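You operate a simulated robot arm through the tools that you are given. There is no shell and no other tool. Be economical: measure what you need, move in short steps, check, and stop when the job is done.

The job below is to be done with a simulated robot arm. You get a single attempt, and the scene is never put back.

TASK
Put one of the yellow-banded nuts from the middle table on top of the silver bright block.

Only the result counts: the job must be done as asked and must still hold three seconds after the hand-in. Knocking over, shifting, dropping, spilling or breaking anything else fails it.

THE ROBOT
A 7-joint arm with a two-finger parallel gripper, fixed in place. Base frame: the origin is at the foot of the arm, x ahead of it, y to its left, z up; the work surface is at about z = 0.8. Readings come in m, degrees, newtons and seconds.
With the tool pointing down near the work surface it reaches from about 0.24 to 0.68 m from the base axis. Its first joint turns from -66.0 to 66.0 degrees. Payload 2.4 kg.
The TCP is the grasp point between the finger pads, 0.03 m short of the fingertips. In the tool frame z runs along the fingers and y along their closing line. Largest opening 0.094 m; finger width 0.028, thickness 0.01; the body of the gripper, 0.05 by 0.096 m, starts 0.055 m behind the TCP.
Orientation is that of the tool frame in the base frame, as a unit quaternion [x, y, z, w]. With the fingers straight down and closing along the base's y, the tool's x points along the base's -x, its y along +y and its z along -z.

THE INTERFACE
- The arm moves only by the tool jog_arm. Its argument "targets" is a list that holds one entry, the list of rows, each a list of 4 numbers: the shift along the tool's x, y, z in m, then the turn about the tool's z in degrees. In form: [[[tx, ty, tz, yaw], ...]]. A call has 1 to 10 rows; each row shifts and turns the commanded pose from where the row before left it, along the tool's axes as they then stand. "hand" is the opening, from 0 (shut) to 1 (fully open), set as the call begins (left out, the last holds). Each row takes 0.2 s and may step no farther than 0.05 m and 8.6 degrees from the row before; otherwise, or with a gripper value out of range, the whole call is refused. Where a pose cannot be reached the arm comes as near as it can. A force on the tool above 40 N (or 10 N above the force at the start of the call, whichever is more), or a blocked arm, ends the call early, and 0.2 s more pass. Each finger travels about 0.153 m/s and halts on what it meets, pressing with about 28 N; the grip force reading is that of the motor and also rises with nothing between the fingers. The clock runs only during rows and for 0.2 s after the last one: add rows that do not move to give the fingers time. The reply holds the time, the measured pose of the TCP, the force on the tool along the base axes, the opening and the grip force, in the units named above and with some noise.
- Cameras (640 x 400 px; columns grow to the right, rows downward): "scene" is fixed at [0.0406, 0.4819, 1.4332]; the picture's right is [-0.75, -0.66, 0.00], its down [-0.36, 0.41, -0.83] and it looks along [0.55, -0.63, -0.55] (base axes); focal length 331 px, centre (320, 200). "wrist" rides on the gripper at [-0.037, 0, -0.058] in the tool frame; the picture's right is [0.00, -1.00, 0.00], its down [0.97, 0.00, -0.24] and it looks along [0.24, 0.00, 0.97] (tool axes); focal length 218 px, centre (320, 200).
- get_image(camera): a new picture of that camera. The clock stands still meanwhile.
- probe_pixels(camera, pixels): for up to 12 pixels [column, row] of the newest picture of that camera ("zoom" is the newest enlarged one), the place [x, y, z] in the base frame of the surface seen there, good to about 0.003 m, but the place of the scene camera against the robot may be out by one fixed shift of up to 0.018 m in any direction. The clock stands still meanwhile.
- zoom(camera, box): a new picture of the part [left, top, right, bottom] of that camera's present view, enlarged. The clock stands still meanwhile.
- sign_off(): hands the job in; it is judged then, once.

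Keep the steps short. Do not move on a guess: measure, check each grasp and each placing, and mend mistakes. In all there are 60 turns and 20 pictures (those below and enlarged ones count). Leave the gripper open and the arm clear of the work at the hand-in unless told otherwise, and finish with a single line.

The tools are called after "Emit:" by a JSON object that holds its "fn" and its "kwargs". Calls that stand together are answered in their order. jog_arm: Moves the arm, as the interface text tells. Its arguments: {"type":"object","properties":{"targets":{"type":"array","items":{"type":"array","items":{"type":"array","items":{"type":"number"}}}},"hand":{"type":"number"}},"required":["targets"]} The other tools are called the same way: get_image (camera) takes a picture; probe_pixels (camera, pixels) gives the place of the surface under pixels of a picture; zoom (camera, box) takes an enlarged picture of a part of a camera's view; sign_off () hands the job in.

At the start:

```text
time_s: 0.0
eef_pos: [0.3837, -0.2326, 1.0909]
tcp_rot: [0.0, 1.0, 0.0, 0.0]
ft_force: [-0.2, -0.8, 0.5]
grip_width: 0.0944
finger_force: 0.0
```

scene: 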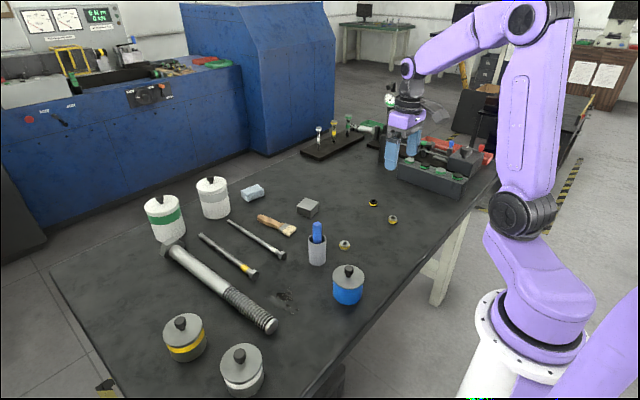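
wrist: 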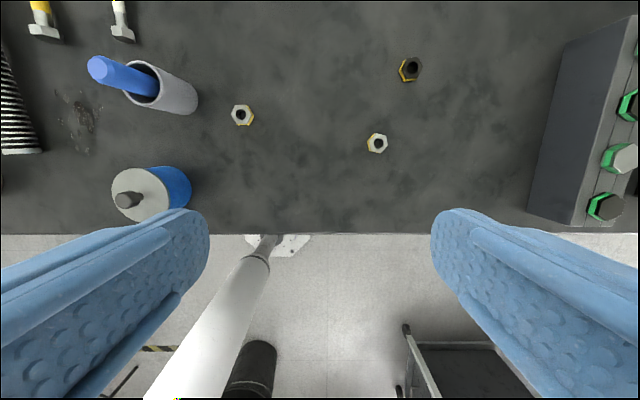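

I see three small nuts in the wrist view at (242,115), (377,143) and (410,69), and candidate blocks in the scene view at (308,207) and (252,192). I'll zoom in on both areas to identify them.

Emit:
{"fn": "zoom", "kwargs": {"camera": "scene", "box": [230, 160, 430, 285]}}

Emit:
{"fn": "zoom", "kwargs": {"camera": "wrist", "box": [200, 30, 460, 192]}}

Emit:
{"fn": "probe_pixels", "kwargs": {"camera": "wrist", "pixels": [[242, 107], [234, 115], [252, 117], [377, 135], [369, 144], [386, 145], [410, 61], [402, 75], [420, 72], [320, 100]]}}

Emit:
{"fn": "probe_pixels", "kwargs": {"camera": "scene", "pixels": [[308, 204], [298, 205], [310, 199], [318, 206], [307, 210], [307, 214], [252, 190], [345, 243], [393, 217], [373, 201], [330, 215], [290, 205]]}}

```text
3.20 times, centred on (330, 222) of scene
```

zoom: 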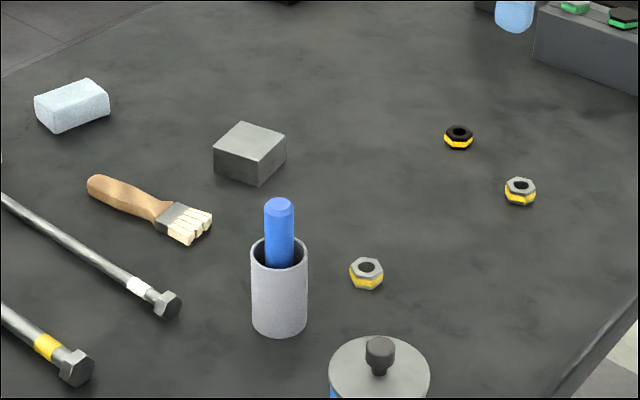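

```text
2.46 times, centred on (330, 111) of wrist
```

zoom: 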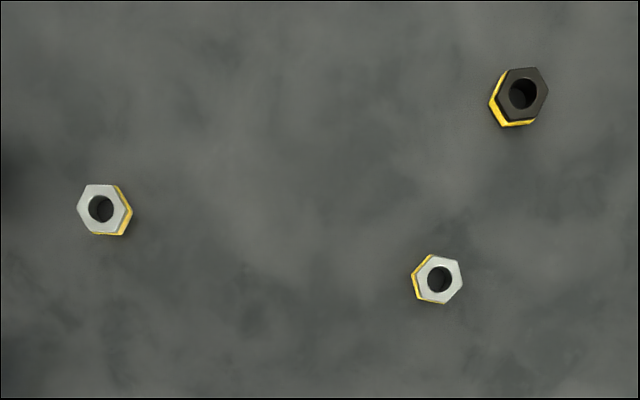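

```text
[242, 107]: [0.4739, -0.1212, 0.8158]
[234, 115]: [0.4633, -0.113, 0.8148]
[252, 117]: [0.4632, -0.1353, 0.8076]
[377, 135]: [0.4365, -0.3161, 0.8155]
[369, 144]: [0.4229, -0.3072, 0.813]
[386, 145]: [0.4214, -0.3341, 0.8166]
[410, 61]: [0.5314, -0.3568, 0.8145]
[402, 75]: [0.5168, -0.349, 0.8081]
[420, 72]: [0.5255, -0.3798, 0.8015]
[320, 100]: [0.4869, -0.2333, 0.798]
```

```text
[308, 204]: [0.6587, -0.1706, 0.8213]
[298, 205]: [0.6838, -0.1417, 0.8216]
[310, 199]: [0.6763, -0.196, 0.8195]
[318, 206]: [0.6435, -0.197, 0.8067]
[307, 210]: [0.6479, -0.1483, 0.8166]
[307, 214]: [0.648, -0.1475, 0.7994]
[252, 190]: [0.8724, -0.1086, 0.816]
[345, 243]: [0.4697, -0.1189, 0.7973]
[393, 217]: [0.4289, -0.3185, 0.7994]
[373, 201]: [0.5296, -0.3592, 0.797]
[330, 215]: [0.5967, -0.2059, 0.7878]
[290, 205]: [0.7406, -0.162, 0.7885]
```

The grey metal block at scene (308,207) is the only metallic one, because the pale blue one looks like a sponge. Of the silver nuts with yellow bands, the one at wrist (377,143), about (0.425, -0.319), stands most freely. I'll go above it with the fingers open and look again.

Emit:
{"fn": "jog_arm", "kwargs": {"targets": [[[-0.01, -0.022, 0.03, 0], [-0.01, -0.022, 0.035, 0], [-0.01, -0.021, 0.035, 0], [-0.011, -0.021, 0.04, 0], [0, 0, 0, 0]]], "hand": 1}}

Emit:
{"fn": "get_image", "kwargs": {"camera": "wrist"}}

```text
time_s: 1.2
eef_pos: [0.4226, -0.3186, 0.9501]
tcp_rot: [0.0, 1.0, 0.001, 0.0]
ft_force: [-0.2, 0.1, 0.1]
grip_width: 0.094
finger_force: 0.0
```

```text
15 pictures are left
```

wrist: 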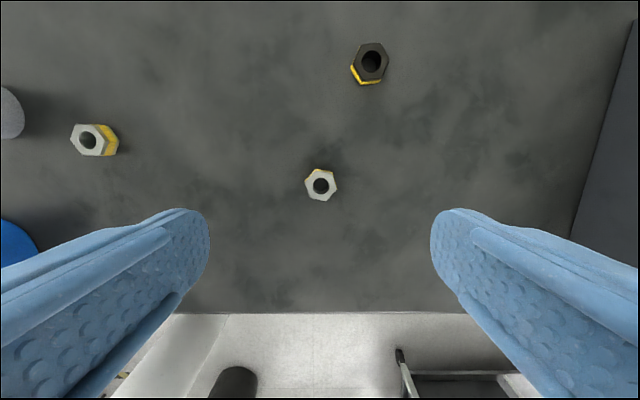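

The nut is centred at about (320,186). I'll enlarge it to read its flats.

Emit:
{"fn": "zoom", "kwargs": {"camera": "wrist", "box": [280, 160, 360, 210]}}

Emit:
{"fn": "probe_pixels", "kwargs": {"camera": "zoom", "pixels": [[320, 130], [240, 200], [320, 275], [400, 200], [100, 100], [220, 240], [420, 250]]}}

```text
8.00 times, centred on (320, 185) of wrist
```

zoom: 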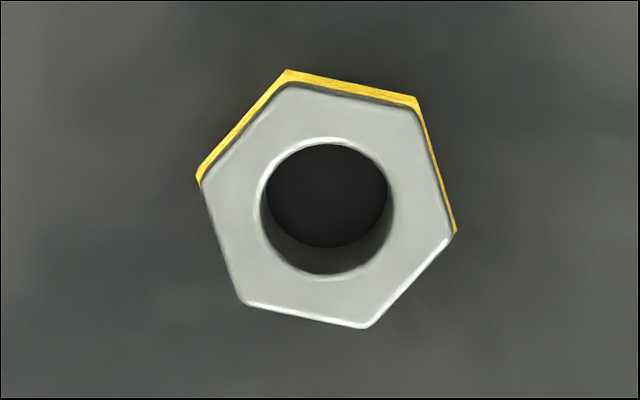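

```text
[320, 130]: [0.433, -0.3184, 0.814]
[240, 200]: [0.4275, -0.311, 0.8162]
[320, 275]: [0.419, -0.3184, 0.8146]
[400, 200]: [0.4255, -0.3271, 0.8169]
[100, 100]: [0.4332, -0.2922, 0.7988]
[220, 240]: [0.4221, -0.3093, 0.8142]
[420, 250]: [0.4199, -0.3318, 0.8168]
```

The nut's centre is at (0.4255, -0.319) and its top is near z 0.815, with the table at 0.798. Its left and right flats lean about 17.4° in the picture, so I turn -17.4°, centre on it and go down to TCP z 0.833. That puts the fingertips about 5 mm above the table.

Emit:
{"fn": "jog_arm", "kwargs": {"targets": [[[-0.003, -0.0007, 0, 0], [0, 0, 0.02, -5.8], [0, 0, 0.03, -5.8], [0, 0, 0.03, -5.8], [0, 0, 0.025, 0], [0, 0, 0.012, 0], [0, 0, 0, 0]]], "hand": 1}}

Emit:
{"fn": "get_image", "kwargs": {"camera": "wrist"}}

```text
time_s: 2.8
eef_pos: [0.4278, -0.3191, 0.8333]
tcp_rot: [-0.151, 0.989, 0.001, 0.0]
ft_force: [-0.4, 0.1, 0.3]
grip_width: 0.0938
finger_force: 0.0
```

```text
13 pictures are left
```

wrist: 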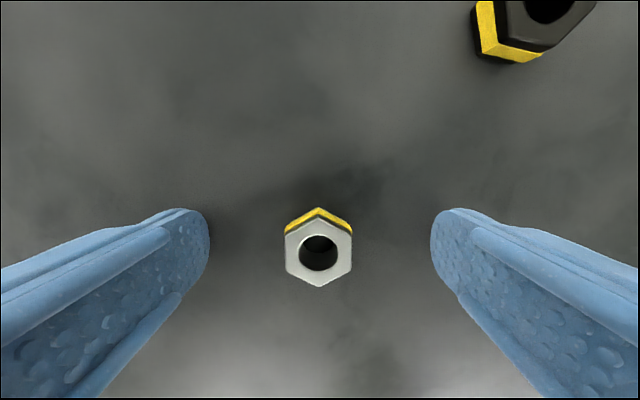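

The flats are now parallel to the pads, and the nut at (319,251) is centred to within 2 mm. I'll make a 1.5 mm correction and close.

Emit:
{"fn": "jog_arm", "kwargs": {"targets": [[[0.0015, 0, 0, 0], [0, 0, 0, 0], [0, 0, 0, 0], [0, 0, 0, 0], [0, 0, 0, 0]]], "hand": 0}}

```text
time_s: 4.0
eef_pos: [0.4266, -0.3196, 0.8333]
tcp_rot: [-0.151, 0.988, 0.0, 0.0]
ft_force: [-0.3, 0.1, -0.1]
grip_width: 0.0254
finger_force: 28.4
```

The opening stopped at 0.0254 m with 28 N, so the nut is held. I'll lift and turn back to the starting yaw so the axes are simple, then look.

Emit:
{"fn": "jog_arm", "kwargs": {"targets": [[[0, 0, -0.01, 0], [0, 0, -0.03, 0], [0, 0, -0.04, 5.8], [0, 0, -0.04, 5.8], [0, 0, -0.03, 5.8], [0, 0, 0, 0]]]}}

Emit:
{"fn": "get_image", "kwargs": {"camera": "wrist"}}

```text
time_s: 5.4
eef_pos: [0.4256, -0.3203, 0.9843]
tcp_rot: [0.002, 1.0, 0.0, 0.0]
ft_force: [-0.5, -0.7, 0.7]
grip_width: 0.0
finger_force: 28.0
```

```text
12 pictures are left
```

wrist: 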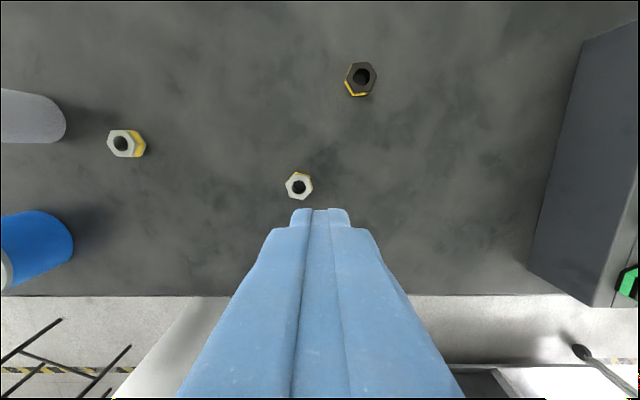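

The fingers shut fully at 0.0, so the nut slipped out. It sits upright on the table at (299,185), barely moved. I'll enlarge that area to measure it again before a deeper, slower grasp.

Emit:
{"fn": "jog_arm", "kwargs": {"targets": [[[0, 0, 0, 0], [0, 0, 0, 0], [0, 0, 0, 0]]], "hand": 1}}

Emit:
{"fn": "zoom", "kwargs": {"camera": "wrist", "box": [260, 160, 340, 210]}}

Emit:
{"fn": "probe_pixels", "kwargs": {"camera": "zoom", "pixels": [[310, 120], [250, 190], [310, 275], [390, 200], [100, 100], [100, 300], [520, 100]]}}

```text
time_s: 6.2
eef_pos: [0.4255, -0.3206, 0.9842]
tcp_rot: [0.0, 1.0, 0.0, 0.0]
ft_force: [0.4, -0.2, 0.5]
grip_width: 0.094
finger_force: 0.0
```

```text
8.00 times, centred on (300, 185) of wrist
```

zoom: 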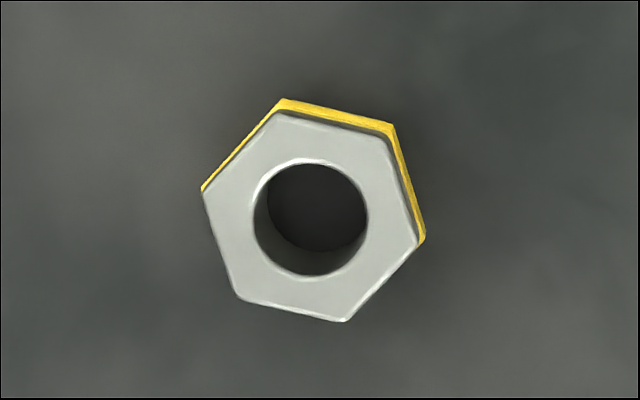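

```text
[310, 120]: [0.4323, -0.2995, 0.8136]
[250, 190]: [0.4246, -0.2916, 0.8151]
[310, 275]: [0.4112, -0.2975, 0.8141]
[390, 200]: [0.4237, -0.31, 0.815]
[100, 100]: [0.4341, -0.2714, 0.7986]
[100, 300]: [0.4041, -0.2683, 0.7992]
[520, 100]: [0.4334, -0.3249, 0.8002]
```

The nut is now centred at about (0.421, -0.2985) at the same angle. I'll go over it, turn -17.5° and go down to TCP z 0.831. That leaves the tips about 2 mm above the table, for a deeper grip than before.

Emit:
{"fn": "jog_arm", "kwargs": {"targets": [[[0.0045, 0.022, 0, 0], [0, 0, 0.03, -5.8], [0, 0, 0.04, -5.8], [0, 0, 0.04, -5.9], [0, 0, 0.025, 0], [0, 0, 0.013, 0], [0, 0, 0.005, 0], [0, 0, 0, 0]]], "hand": 1}}

Emit:
{"fn": "get_image", "kwargs": {"camera": "wrist"}}

```text
time_s: 8.0
eef_pos: [0.4218, -0.2988, 0.8295]
tcp_rot: [-0.152, 0.988, 0.001, 0.0]
ft_force: [-1.1, -1.0, -0.2]
grip_width: 0.0944
finger_force: 0.0
```

```text
10 pictures are left
```

wrist: 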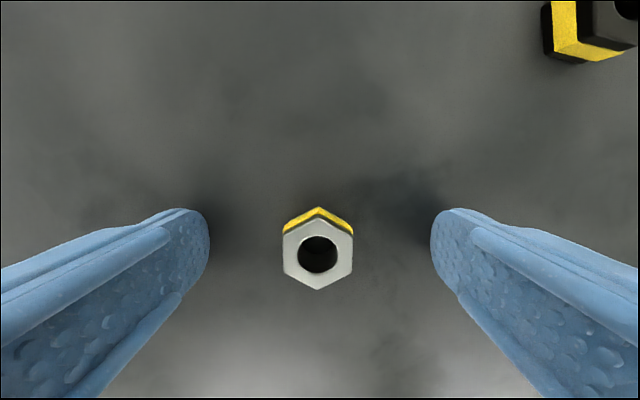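

The tips are just above the table, there's no contact force, and the nut is centred and aligned. I'll close, then lift only 6 mm in slow steps to check the hold.

Emit:
{"fn": "jog_arm", "kwargs": {"targets": [[[0.001, 0.0005, 0, 0], [0, 0, 0, 0], [0, 0, 0, 0], [0, 0, 0, 0], [0, 0, 0, 0], [0, 0, 0, 0], [0, 0, -0.002, 0], [0, 0, -0.002, 0], [0, 0, -0.002, 0], [0, 0, 0, 0]]], "hand": 0}}

Emit:
{"fn": "get_image", "kwargs": {"camera": "wrist"}}

```text
time_s: 10.2
eef_pos: [0.421, -0.2982, 0.8359]
tcp_rot: [-0.152, 0.988, 0.0, 0.001]
ft_force: [0.2, 0.1, -0.6]
grip_width: 0.0255
finger_force: 28.4
```

```text
9 pictures are left
```

wrist: 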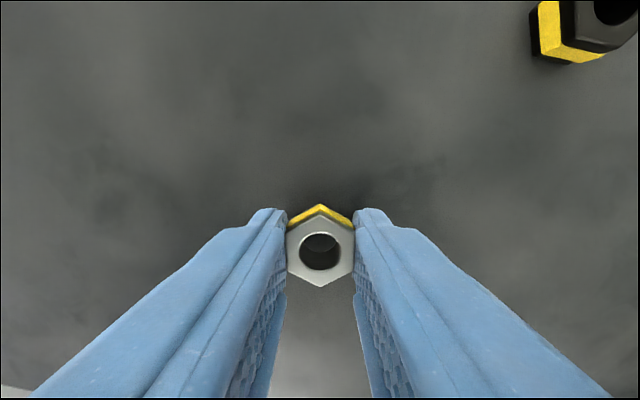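

The opening is 0.0255 m, and the nut at (320,251) appears to rise with the hand. I'll lift another 15 mm slowly and check the hold again.

Emit:
{"fn": "jog_arm", "kwargs": {"targets": [[[0, 0, -0.002, 0], [0, 0, -0.002, 0], [0, 0, -0.002, 0], [0, 0, -0.002, 0], [0, 0, -0.002, 0], [0, 0, -0.003, 0], [0, 0, -0.002, 0], [0, 0, 0, 0]]]}}

Emit:
{"fn": "get_image", "kwargs": {"camera": "wrist"}}

```text
time_s: 12.0
eef_pos: [0.421, -0.2984, 0.8509]
tcp_rot: [-0.151, 0.988, 0.001, 0.0]
ft_force: [0.0, 0.1, -1.2]
grip_width: 0.0254
finger_force: 27.7
```

```text
8 pictures are left
```

wrist: 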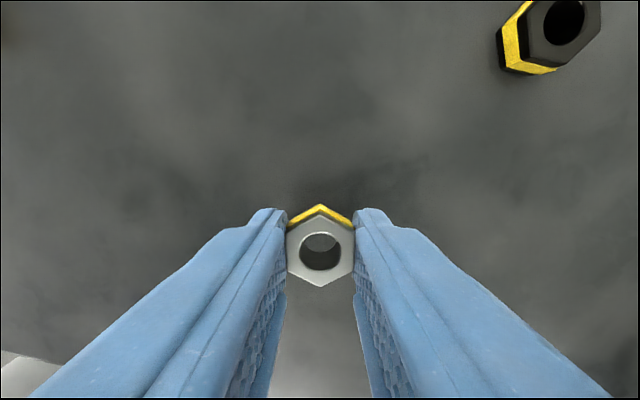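

The nut is still at the same spot between the pads while the table has dropped away, so the hold is good. I'll carry it slowly up and towards the block.

Emit:
{"fn": "jog_arm", "kwargs": {"targets": [[[-0.002, 0, -0.004, 0], [-0.005, 0.001, -0.005, 0], [-0.007, 0.0015, -0.005, 0], [-0.008, 0.0018, -0.005, 0], [-0.008, 0.0018, -0.005, 0], [-0.008, 0.0018, -0.005, 0], [-0.008, 0.0018, -0.005, 0], [-0.008, 0.0018, -0.005, 0], [-0.008, 0.0018, -0.005, 0], [-0.008, 0.0018, -0.004, 0]]]}}

Emit:
{"fn": "jog_arm", "kwargs": {"targets": [[[-0.004, 0.0018, -0.003, 0], [-0.008, 0.0018, -0.003, 0], [-0.009, 0.0018, -0.003, 0], [-0.01, 0.0018, -0.003, 0], [-0.01, 0.0018, 0, 0], [-0.01, 0.0018, 0, 0], [-0.01, 0.0018, 0, 0], [-0.01, 0.0018, 0, 0], [-0.008, 0.0018, 0, 0], [-0.004, 0.0018, 0, 0]]]}}

Emit:
{"fn": "get_image", "kwargs": {"camera": "wrist"}}

```text
time_s: 14.2
eef_pos: [0.4842, -0.2627, 0.8996]
tcp_rot: [-0.152, 0.988, 0.0, 0.0]
ft_force: [-0.1, 0.2, -1.0]
grip_width: 0.0253
finger_force: 28.3
```

```text
time_s: 16.4
eef_pos: [0.5574, -0.2204, 0.912]
tcp_rot: [-0.152, 0.988, 0.001, -0.001]
ft_force: [-0.3, -0.2, -0.3]
grip_width: 0.0255
finger_force: 28.6
```

```text
7 pictures are left
```

wrist: 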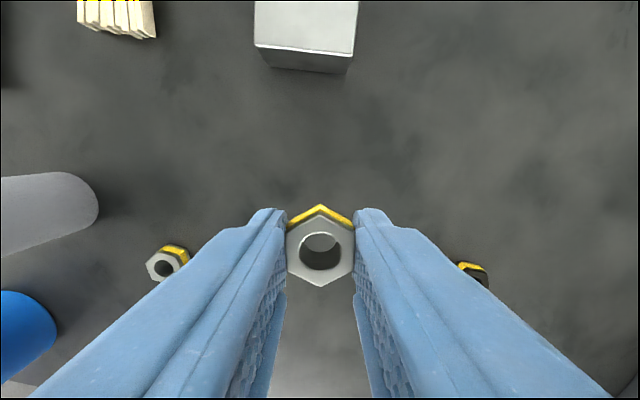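

The nut is still held, and the block shows at the top, around (305,25). I'll measure its near edge, top face and corners.

Emit:
{"fn": "probe_pixels", "kwargs": {"camera": "wrist", "pixels": [[258, 44], [350, 53], [305, 45], [305, 5], [259, 5], [353, 5], [305, 20], [300, 85]]}}

```text
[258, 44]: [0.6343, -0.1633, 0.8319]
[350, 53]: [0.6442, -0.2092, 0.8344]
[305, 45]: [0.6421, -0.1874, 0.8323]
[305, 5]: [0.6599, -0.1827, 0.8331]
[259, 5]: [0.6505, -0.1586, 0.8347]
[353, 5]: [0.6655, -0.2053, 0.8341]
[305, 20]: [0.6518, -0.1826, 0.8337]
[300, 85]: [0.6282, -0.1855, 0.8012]
```

The block's top is at z 0.833. Its near edge runs from (0.634, -0.162) to (0.644, -0.209), so the centre is about (0.66, -0.182), at the limit of reach. I'll move over it at this height and see how far the arm gets.

Emit:
{"fn": "jog_arm", "kwargs": {"targets": [[[-0.006, 0.0006, 0, 0], [-0.011, 0.0007, 0, 0], [-0.012, 0.0007, 0, 0], [-0.013, 0.0007, 0, 0], [-0.013, 0.0007, 0, 0], [-0.013, 0.0007, 0, 0], [-0.013, 0.0007, 0, 0], [-0.012, 0.0007, 0, 0], [-0.008, 0.0007, 0, 0], [-0.0056, 0.0004, 0, 0]]]}}

Emit:
{"fn": "get_image", "kwargs": {"camera": "wrist"}}

```text
time_s: 18.6
eef_pos: [0.657, -0.1826, 0.9118]
tcp_rot: [-0.152, 0.988, 0.0, 0.0]
ft_force: [-0.6, 0.7, -0.3]
grip_width: 0.0253
finger_force: 28.0
```

```text
6 pictures are left
```

wrist: 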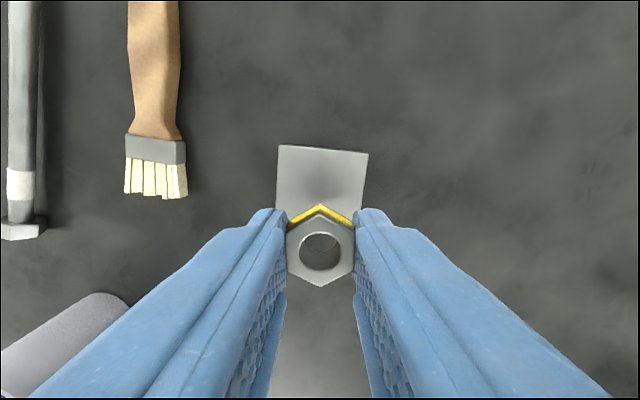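

The pose was reached, and the block's far edge now shows from (279,146) to (368,154). I'll measure its far corners.

Emit:
{"fn": "probe_pixels", "kwargs": {"camera": "wrist", "pixels": [[281, 149], [364, 157], [322, 152], [278, 200], [364, 200], [320, 180]]}}

```text
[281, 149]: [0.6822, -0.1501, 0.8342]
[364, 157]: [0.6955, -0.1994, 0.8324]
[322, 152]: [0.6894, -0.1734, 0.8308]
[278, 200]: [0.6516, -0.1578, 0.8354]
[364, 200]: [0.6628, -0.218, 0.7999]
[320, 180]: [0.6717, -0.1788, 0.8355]
```

The block's centre is about (0.665, -0.180). I'll shift 7 mm more towards it and go down to TCP z about 0.870, where the nut's underside should be about 5 mm above the top face.

Emit:
{"fn": "jog_arm", "kwargs": {"targets": [[[-0.0037, 0, 0.002, 0], [-0.0036, 0, 0.004, 0], [0, 0, 0.006, 0], [0, 0, 0.006, 0], [0, 0, 0.006, 0], [0, 0, 0.006, 0], [0, 0, 0.005, 0], [0, 0, 0.004, 0], [0, 0, 0.003, 0], [0, 0, 0, 0]]]}}

```text
time_s: 20.8
eef_pos: [0.664, -0.1819, 0.8704]
tcp_rot: [-0.152, 0.988, 0.0, 0.0]
ft_force: [0.4, 0.0, -0.6]
grip_width: 0.0252
finger_force: 28.4
```

The pose was reached with no contact, at (0.664, -0.182, 0.8704). I'll lower in 1 mm steps, watching the force.

Emit:
{"fn": "jog_arm", "kwargs": {"targets": [[[0, 0, 0.001, 0], [0, 0, 0.001, 0], [0, 0, 0.001, 0], [0, 0, 0, 0]]]}}

Emit:
{"fn": "zoom", "kwargs": {"camera": "scene", "box": [268, 170, 348, 220]}}

```text
time_s: 21.8
eef_pos: [0.6643, -0.1796, 0.8656]
tcp_rot: [-0.152, 0.988, 0.0, 0.001]
ft_force: [0.0, -0.3, -1.0]
grip_width: 0.0254
finger_force: 27.7
```

```text
8.00 times, centred on (308, 195) of scene
```

zoom: 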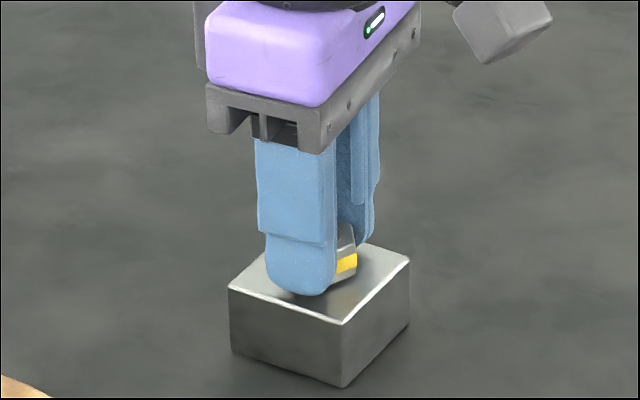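

The fingers and nut are over the middle of the block with a very small gap and no force yet. I'll go down another 1 mm and read the force.

Emit:
{"fn": "jog_arm", "kwargs": {"targets": [[[0, 0, 0.0005, 0], [0, 0, 0.0005, 0], [0, 0, 0, 0]]]}}

```text
time_s: 22.6
eef_pos: [0.6636, -0.1812, 0.8656]
tcp_rot: [-0.153, 0.988, 0.0, 0.0]
ft_force: [0.8, -0.5, -0.7]
grip_width: 0.0251
finger_force: 28.2
```

There's no contact yet, so I'll go down another 1 mm.

Emit:
{"fn": "jog_arm", "kwargs": {"targets": [[[0, 0, 0.0005, 0], [0, 0, 0.0005, 0], [0, 0, 0, 0]]]}}

```text
time_s: 23.4
eef_pos: [0.6632, -0.1815, 0.865]
tcp_rot: [-0.151, 0.988, 0.0, 0.0]
ft_force: [0.3, -0.5, -0.8]
grip_width: 0.0258
finger_force: 27.7
```

Still no contact, so another 1 mm.

Emit:
{"fn": "jog_arm", "kwargs": {"targets": [[[0, 0, 0.0005, 0], [0, 0, 0.0005, 0], [0, 0, 0, 0]]]}}

```text
time_s: 24.2
eef_pos: [0.6644, -0.1803, 0.8648]
tcp_rot: [-0.152, 0.988, 0.0, 0.0]
ft_force: [-0.9, -0.5, 1.9]
grip_width: 0.0254
finger_force: 28.2
```

The vertical force rose to 1.9 N, which may be first contact. I'll go down half a millimetre more to confirm.

Emit:
{"fn": "jog_arm", "kwargs": {"targets": [[[0, 0, 0.0005, 0], [0, 0, 0, 0]]]}}

```text
time_s: 24.8
eef_pos: [0.6647, -0.1805, 0.8639]
tcp_rot: [-0.152, 0.988, -0.001, 0.001]
ft_force: [-2.5, 0.9, 9.0]
grip_width: 0.0251
finger_force: 27.9
```

The force is 9 N, so the nut is resting on the block. I'll back off 0.5 mm to ease the pressure, then open half way.

Emit:
{"fn": "jog_arm", "kwargs": {"targets": [[[0, 0, -0.0005, 0], [0, 0, 0, 0]]]}}

Emit:
{"fn": "jog_arm", "kwargs": {"targets": [[[0, 0, 0, 0], [0, 0, 0, 0], [0, 0, 0, 0]]], "hand": 0.55}}

Emit:
{"fn": "get_image", "kwargs": {"camera": "wrist"}}

```text
time_s: 25.4
eef_pos: [0.6643, -0.1804, 0.8656]
tcp_rot: [-0.153, 0.988, -0.001, 0.0]
ft_force: [0.2, 0.3, 9.5]
grip_width: 0.0251
finger_force: 27.3
```

```text
time_s: 26.2
eef_pos: [0.6642, -0.1814, 0.8644]
tcp_rot: [-0.152, 0.988, 0.0, 0.001]
ft_force: [-2.1, -0.2, 5.8]
grip_width: 0.0517
finger_force: 0.0
```

```text
4 pictures are left
```

wrist: 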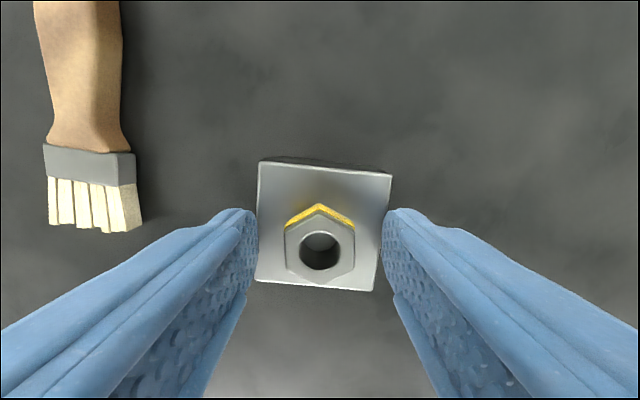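

The nut lies flat on the block, well inside the edges. The remaining 5.8 N comes from the fingertips touching the top face, so I'll rise straight up.

Emit:
{"fn": "jog_arm", "kwargs": {"targets": [[[0, 0, -0.001, 0], [0, 0, -0.002, 0], [0, 0, -0.004, 0], [0, 0, -0.008, 0], [0, 0, -0.015, 0], [0, 0, -0.02, 0], [0, 0, -0.03, 0], [0, 0, 0, 0]]]}}

Emit:
{"fn": "jog_arm", "kwargs": {"targets": [[[0.03, 0, -0.02, 0], [0.03, 0, -0.02, 0], [0.03, 0, -0.02, 0], [0.03, 0, 0, 0], [0, 0, 0, 0]]], "hand": 1}}

Emit:
{"fn": "get_image", "kwargs": {"camera": "wrist"}}

Emit:
{"fn": "zoom", "kwargs": {"camera": "scene", "box": [230, 160, 430, 285]}}

```text
time_s: 28.0
eef_pos: [0.6641, -0.1823, 0.9442]
tcp_rot: [-0.152, 0.988, 0.0, 0.0]
ft_force: [0.1, -0.2, -0.2]
grip_width: 0.0518
finger_force: 0.1
```

```text
time_s: 29.2
eef_pos: [0.5483, -0.2186, 1.0047]
tcp_rot: [-0.152, 0.988, 0.0, 0.001]
ft_force: [0.2, -0.1, -0.2]
grip_width: 0.0941
finger_force: 0.1
```

```text
3 pictures are left
```

wrist: 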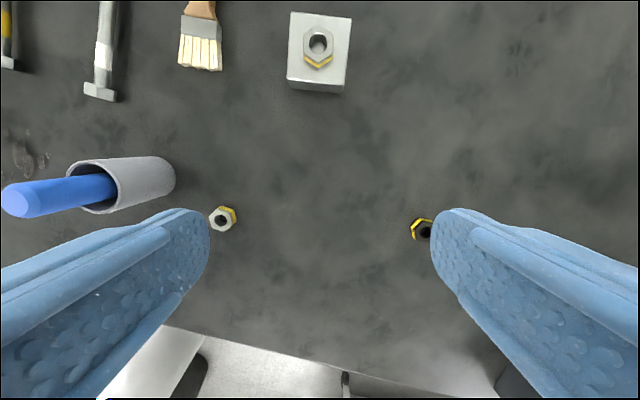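

```text
3.20 times, centred on (330, 222) of scene
```

zoom: 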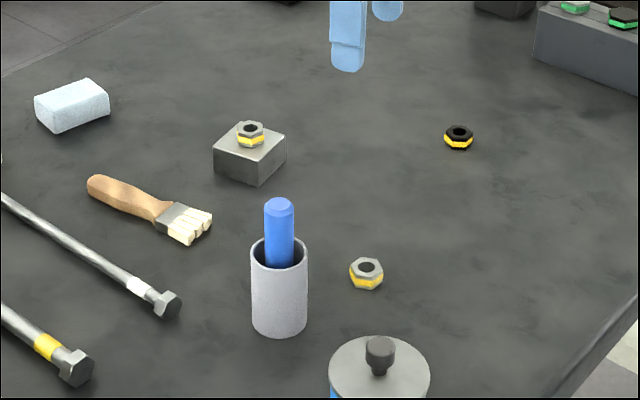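

The nut sits flat on the block, the block and everything else are where they were, and the arm is clear with the gripper open. I'm handing in.

Emit:
{"fn": "sign_off", "kwargs": {}}

```text
The job is handed in.
```

A silver yellow-banded nut is on top of the silver block and the job is handed in; it slipped from the fingers once on the first lift, landed upright on the table, and nothing else was moved.
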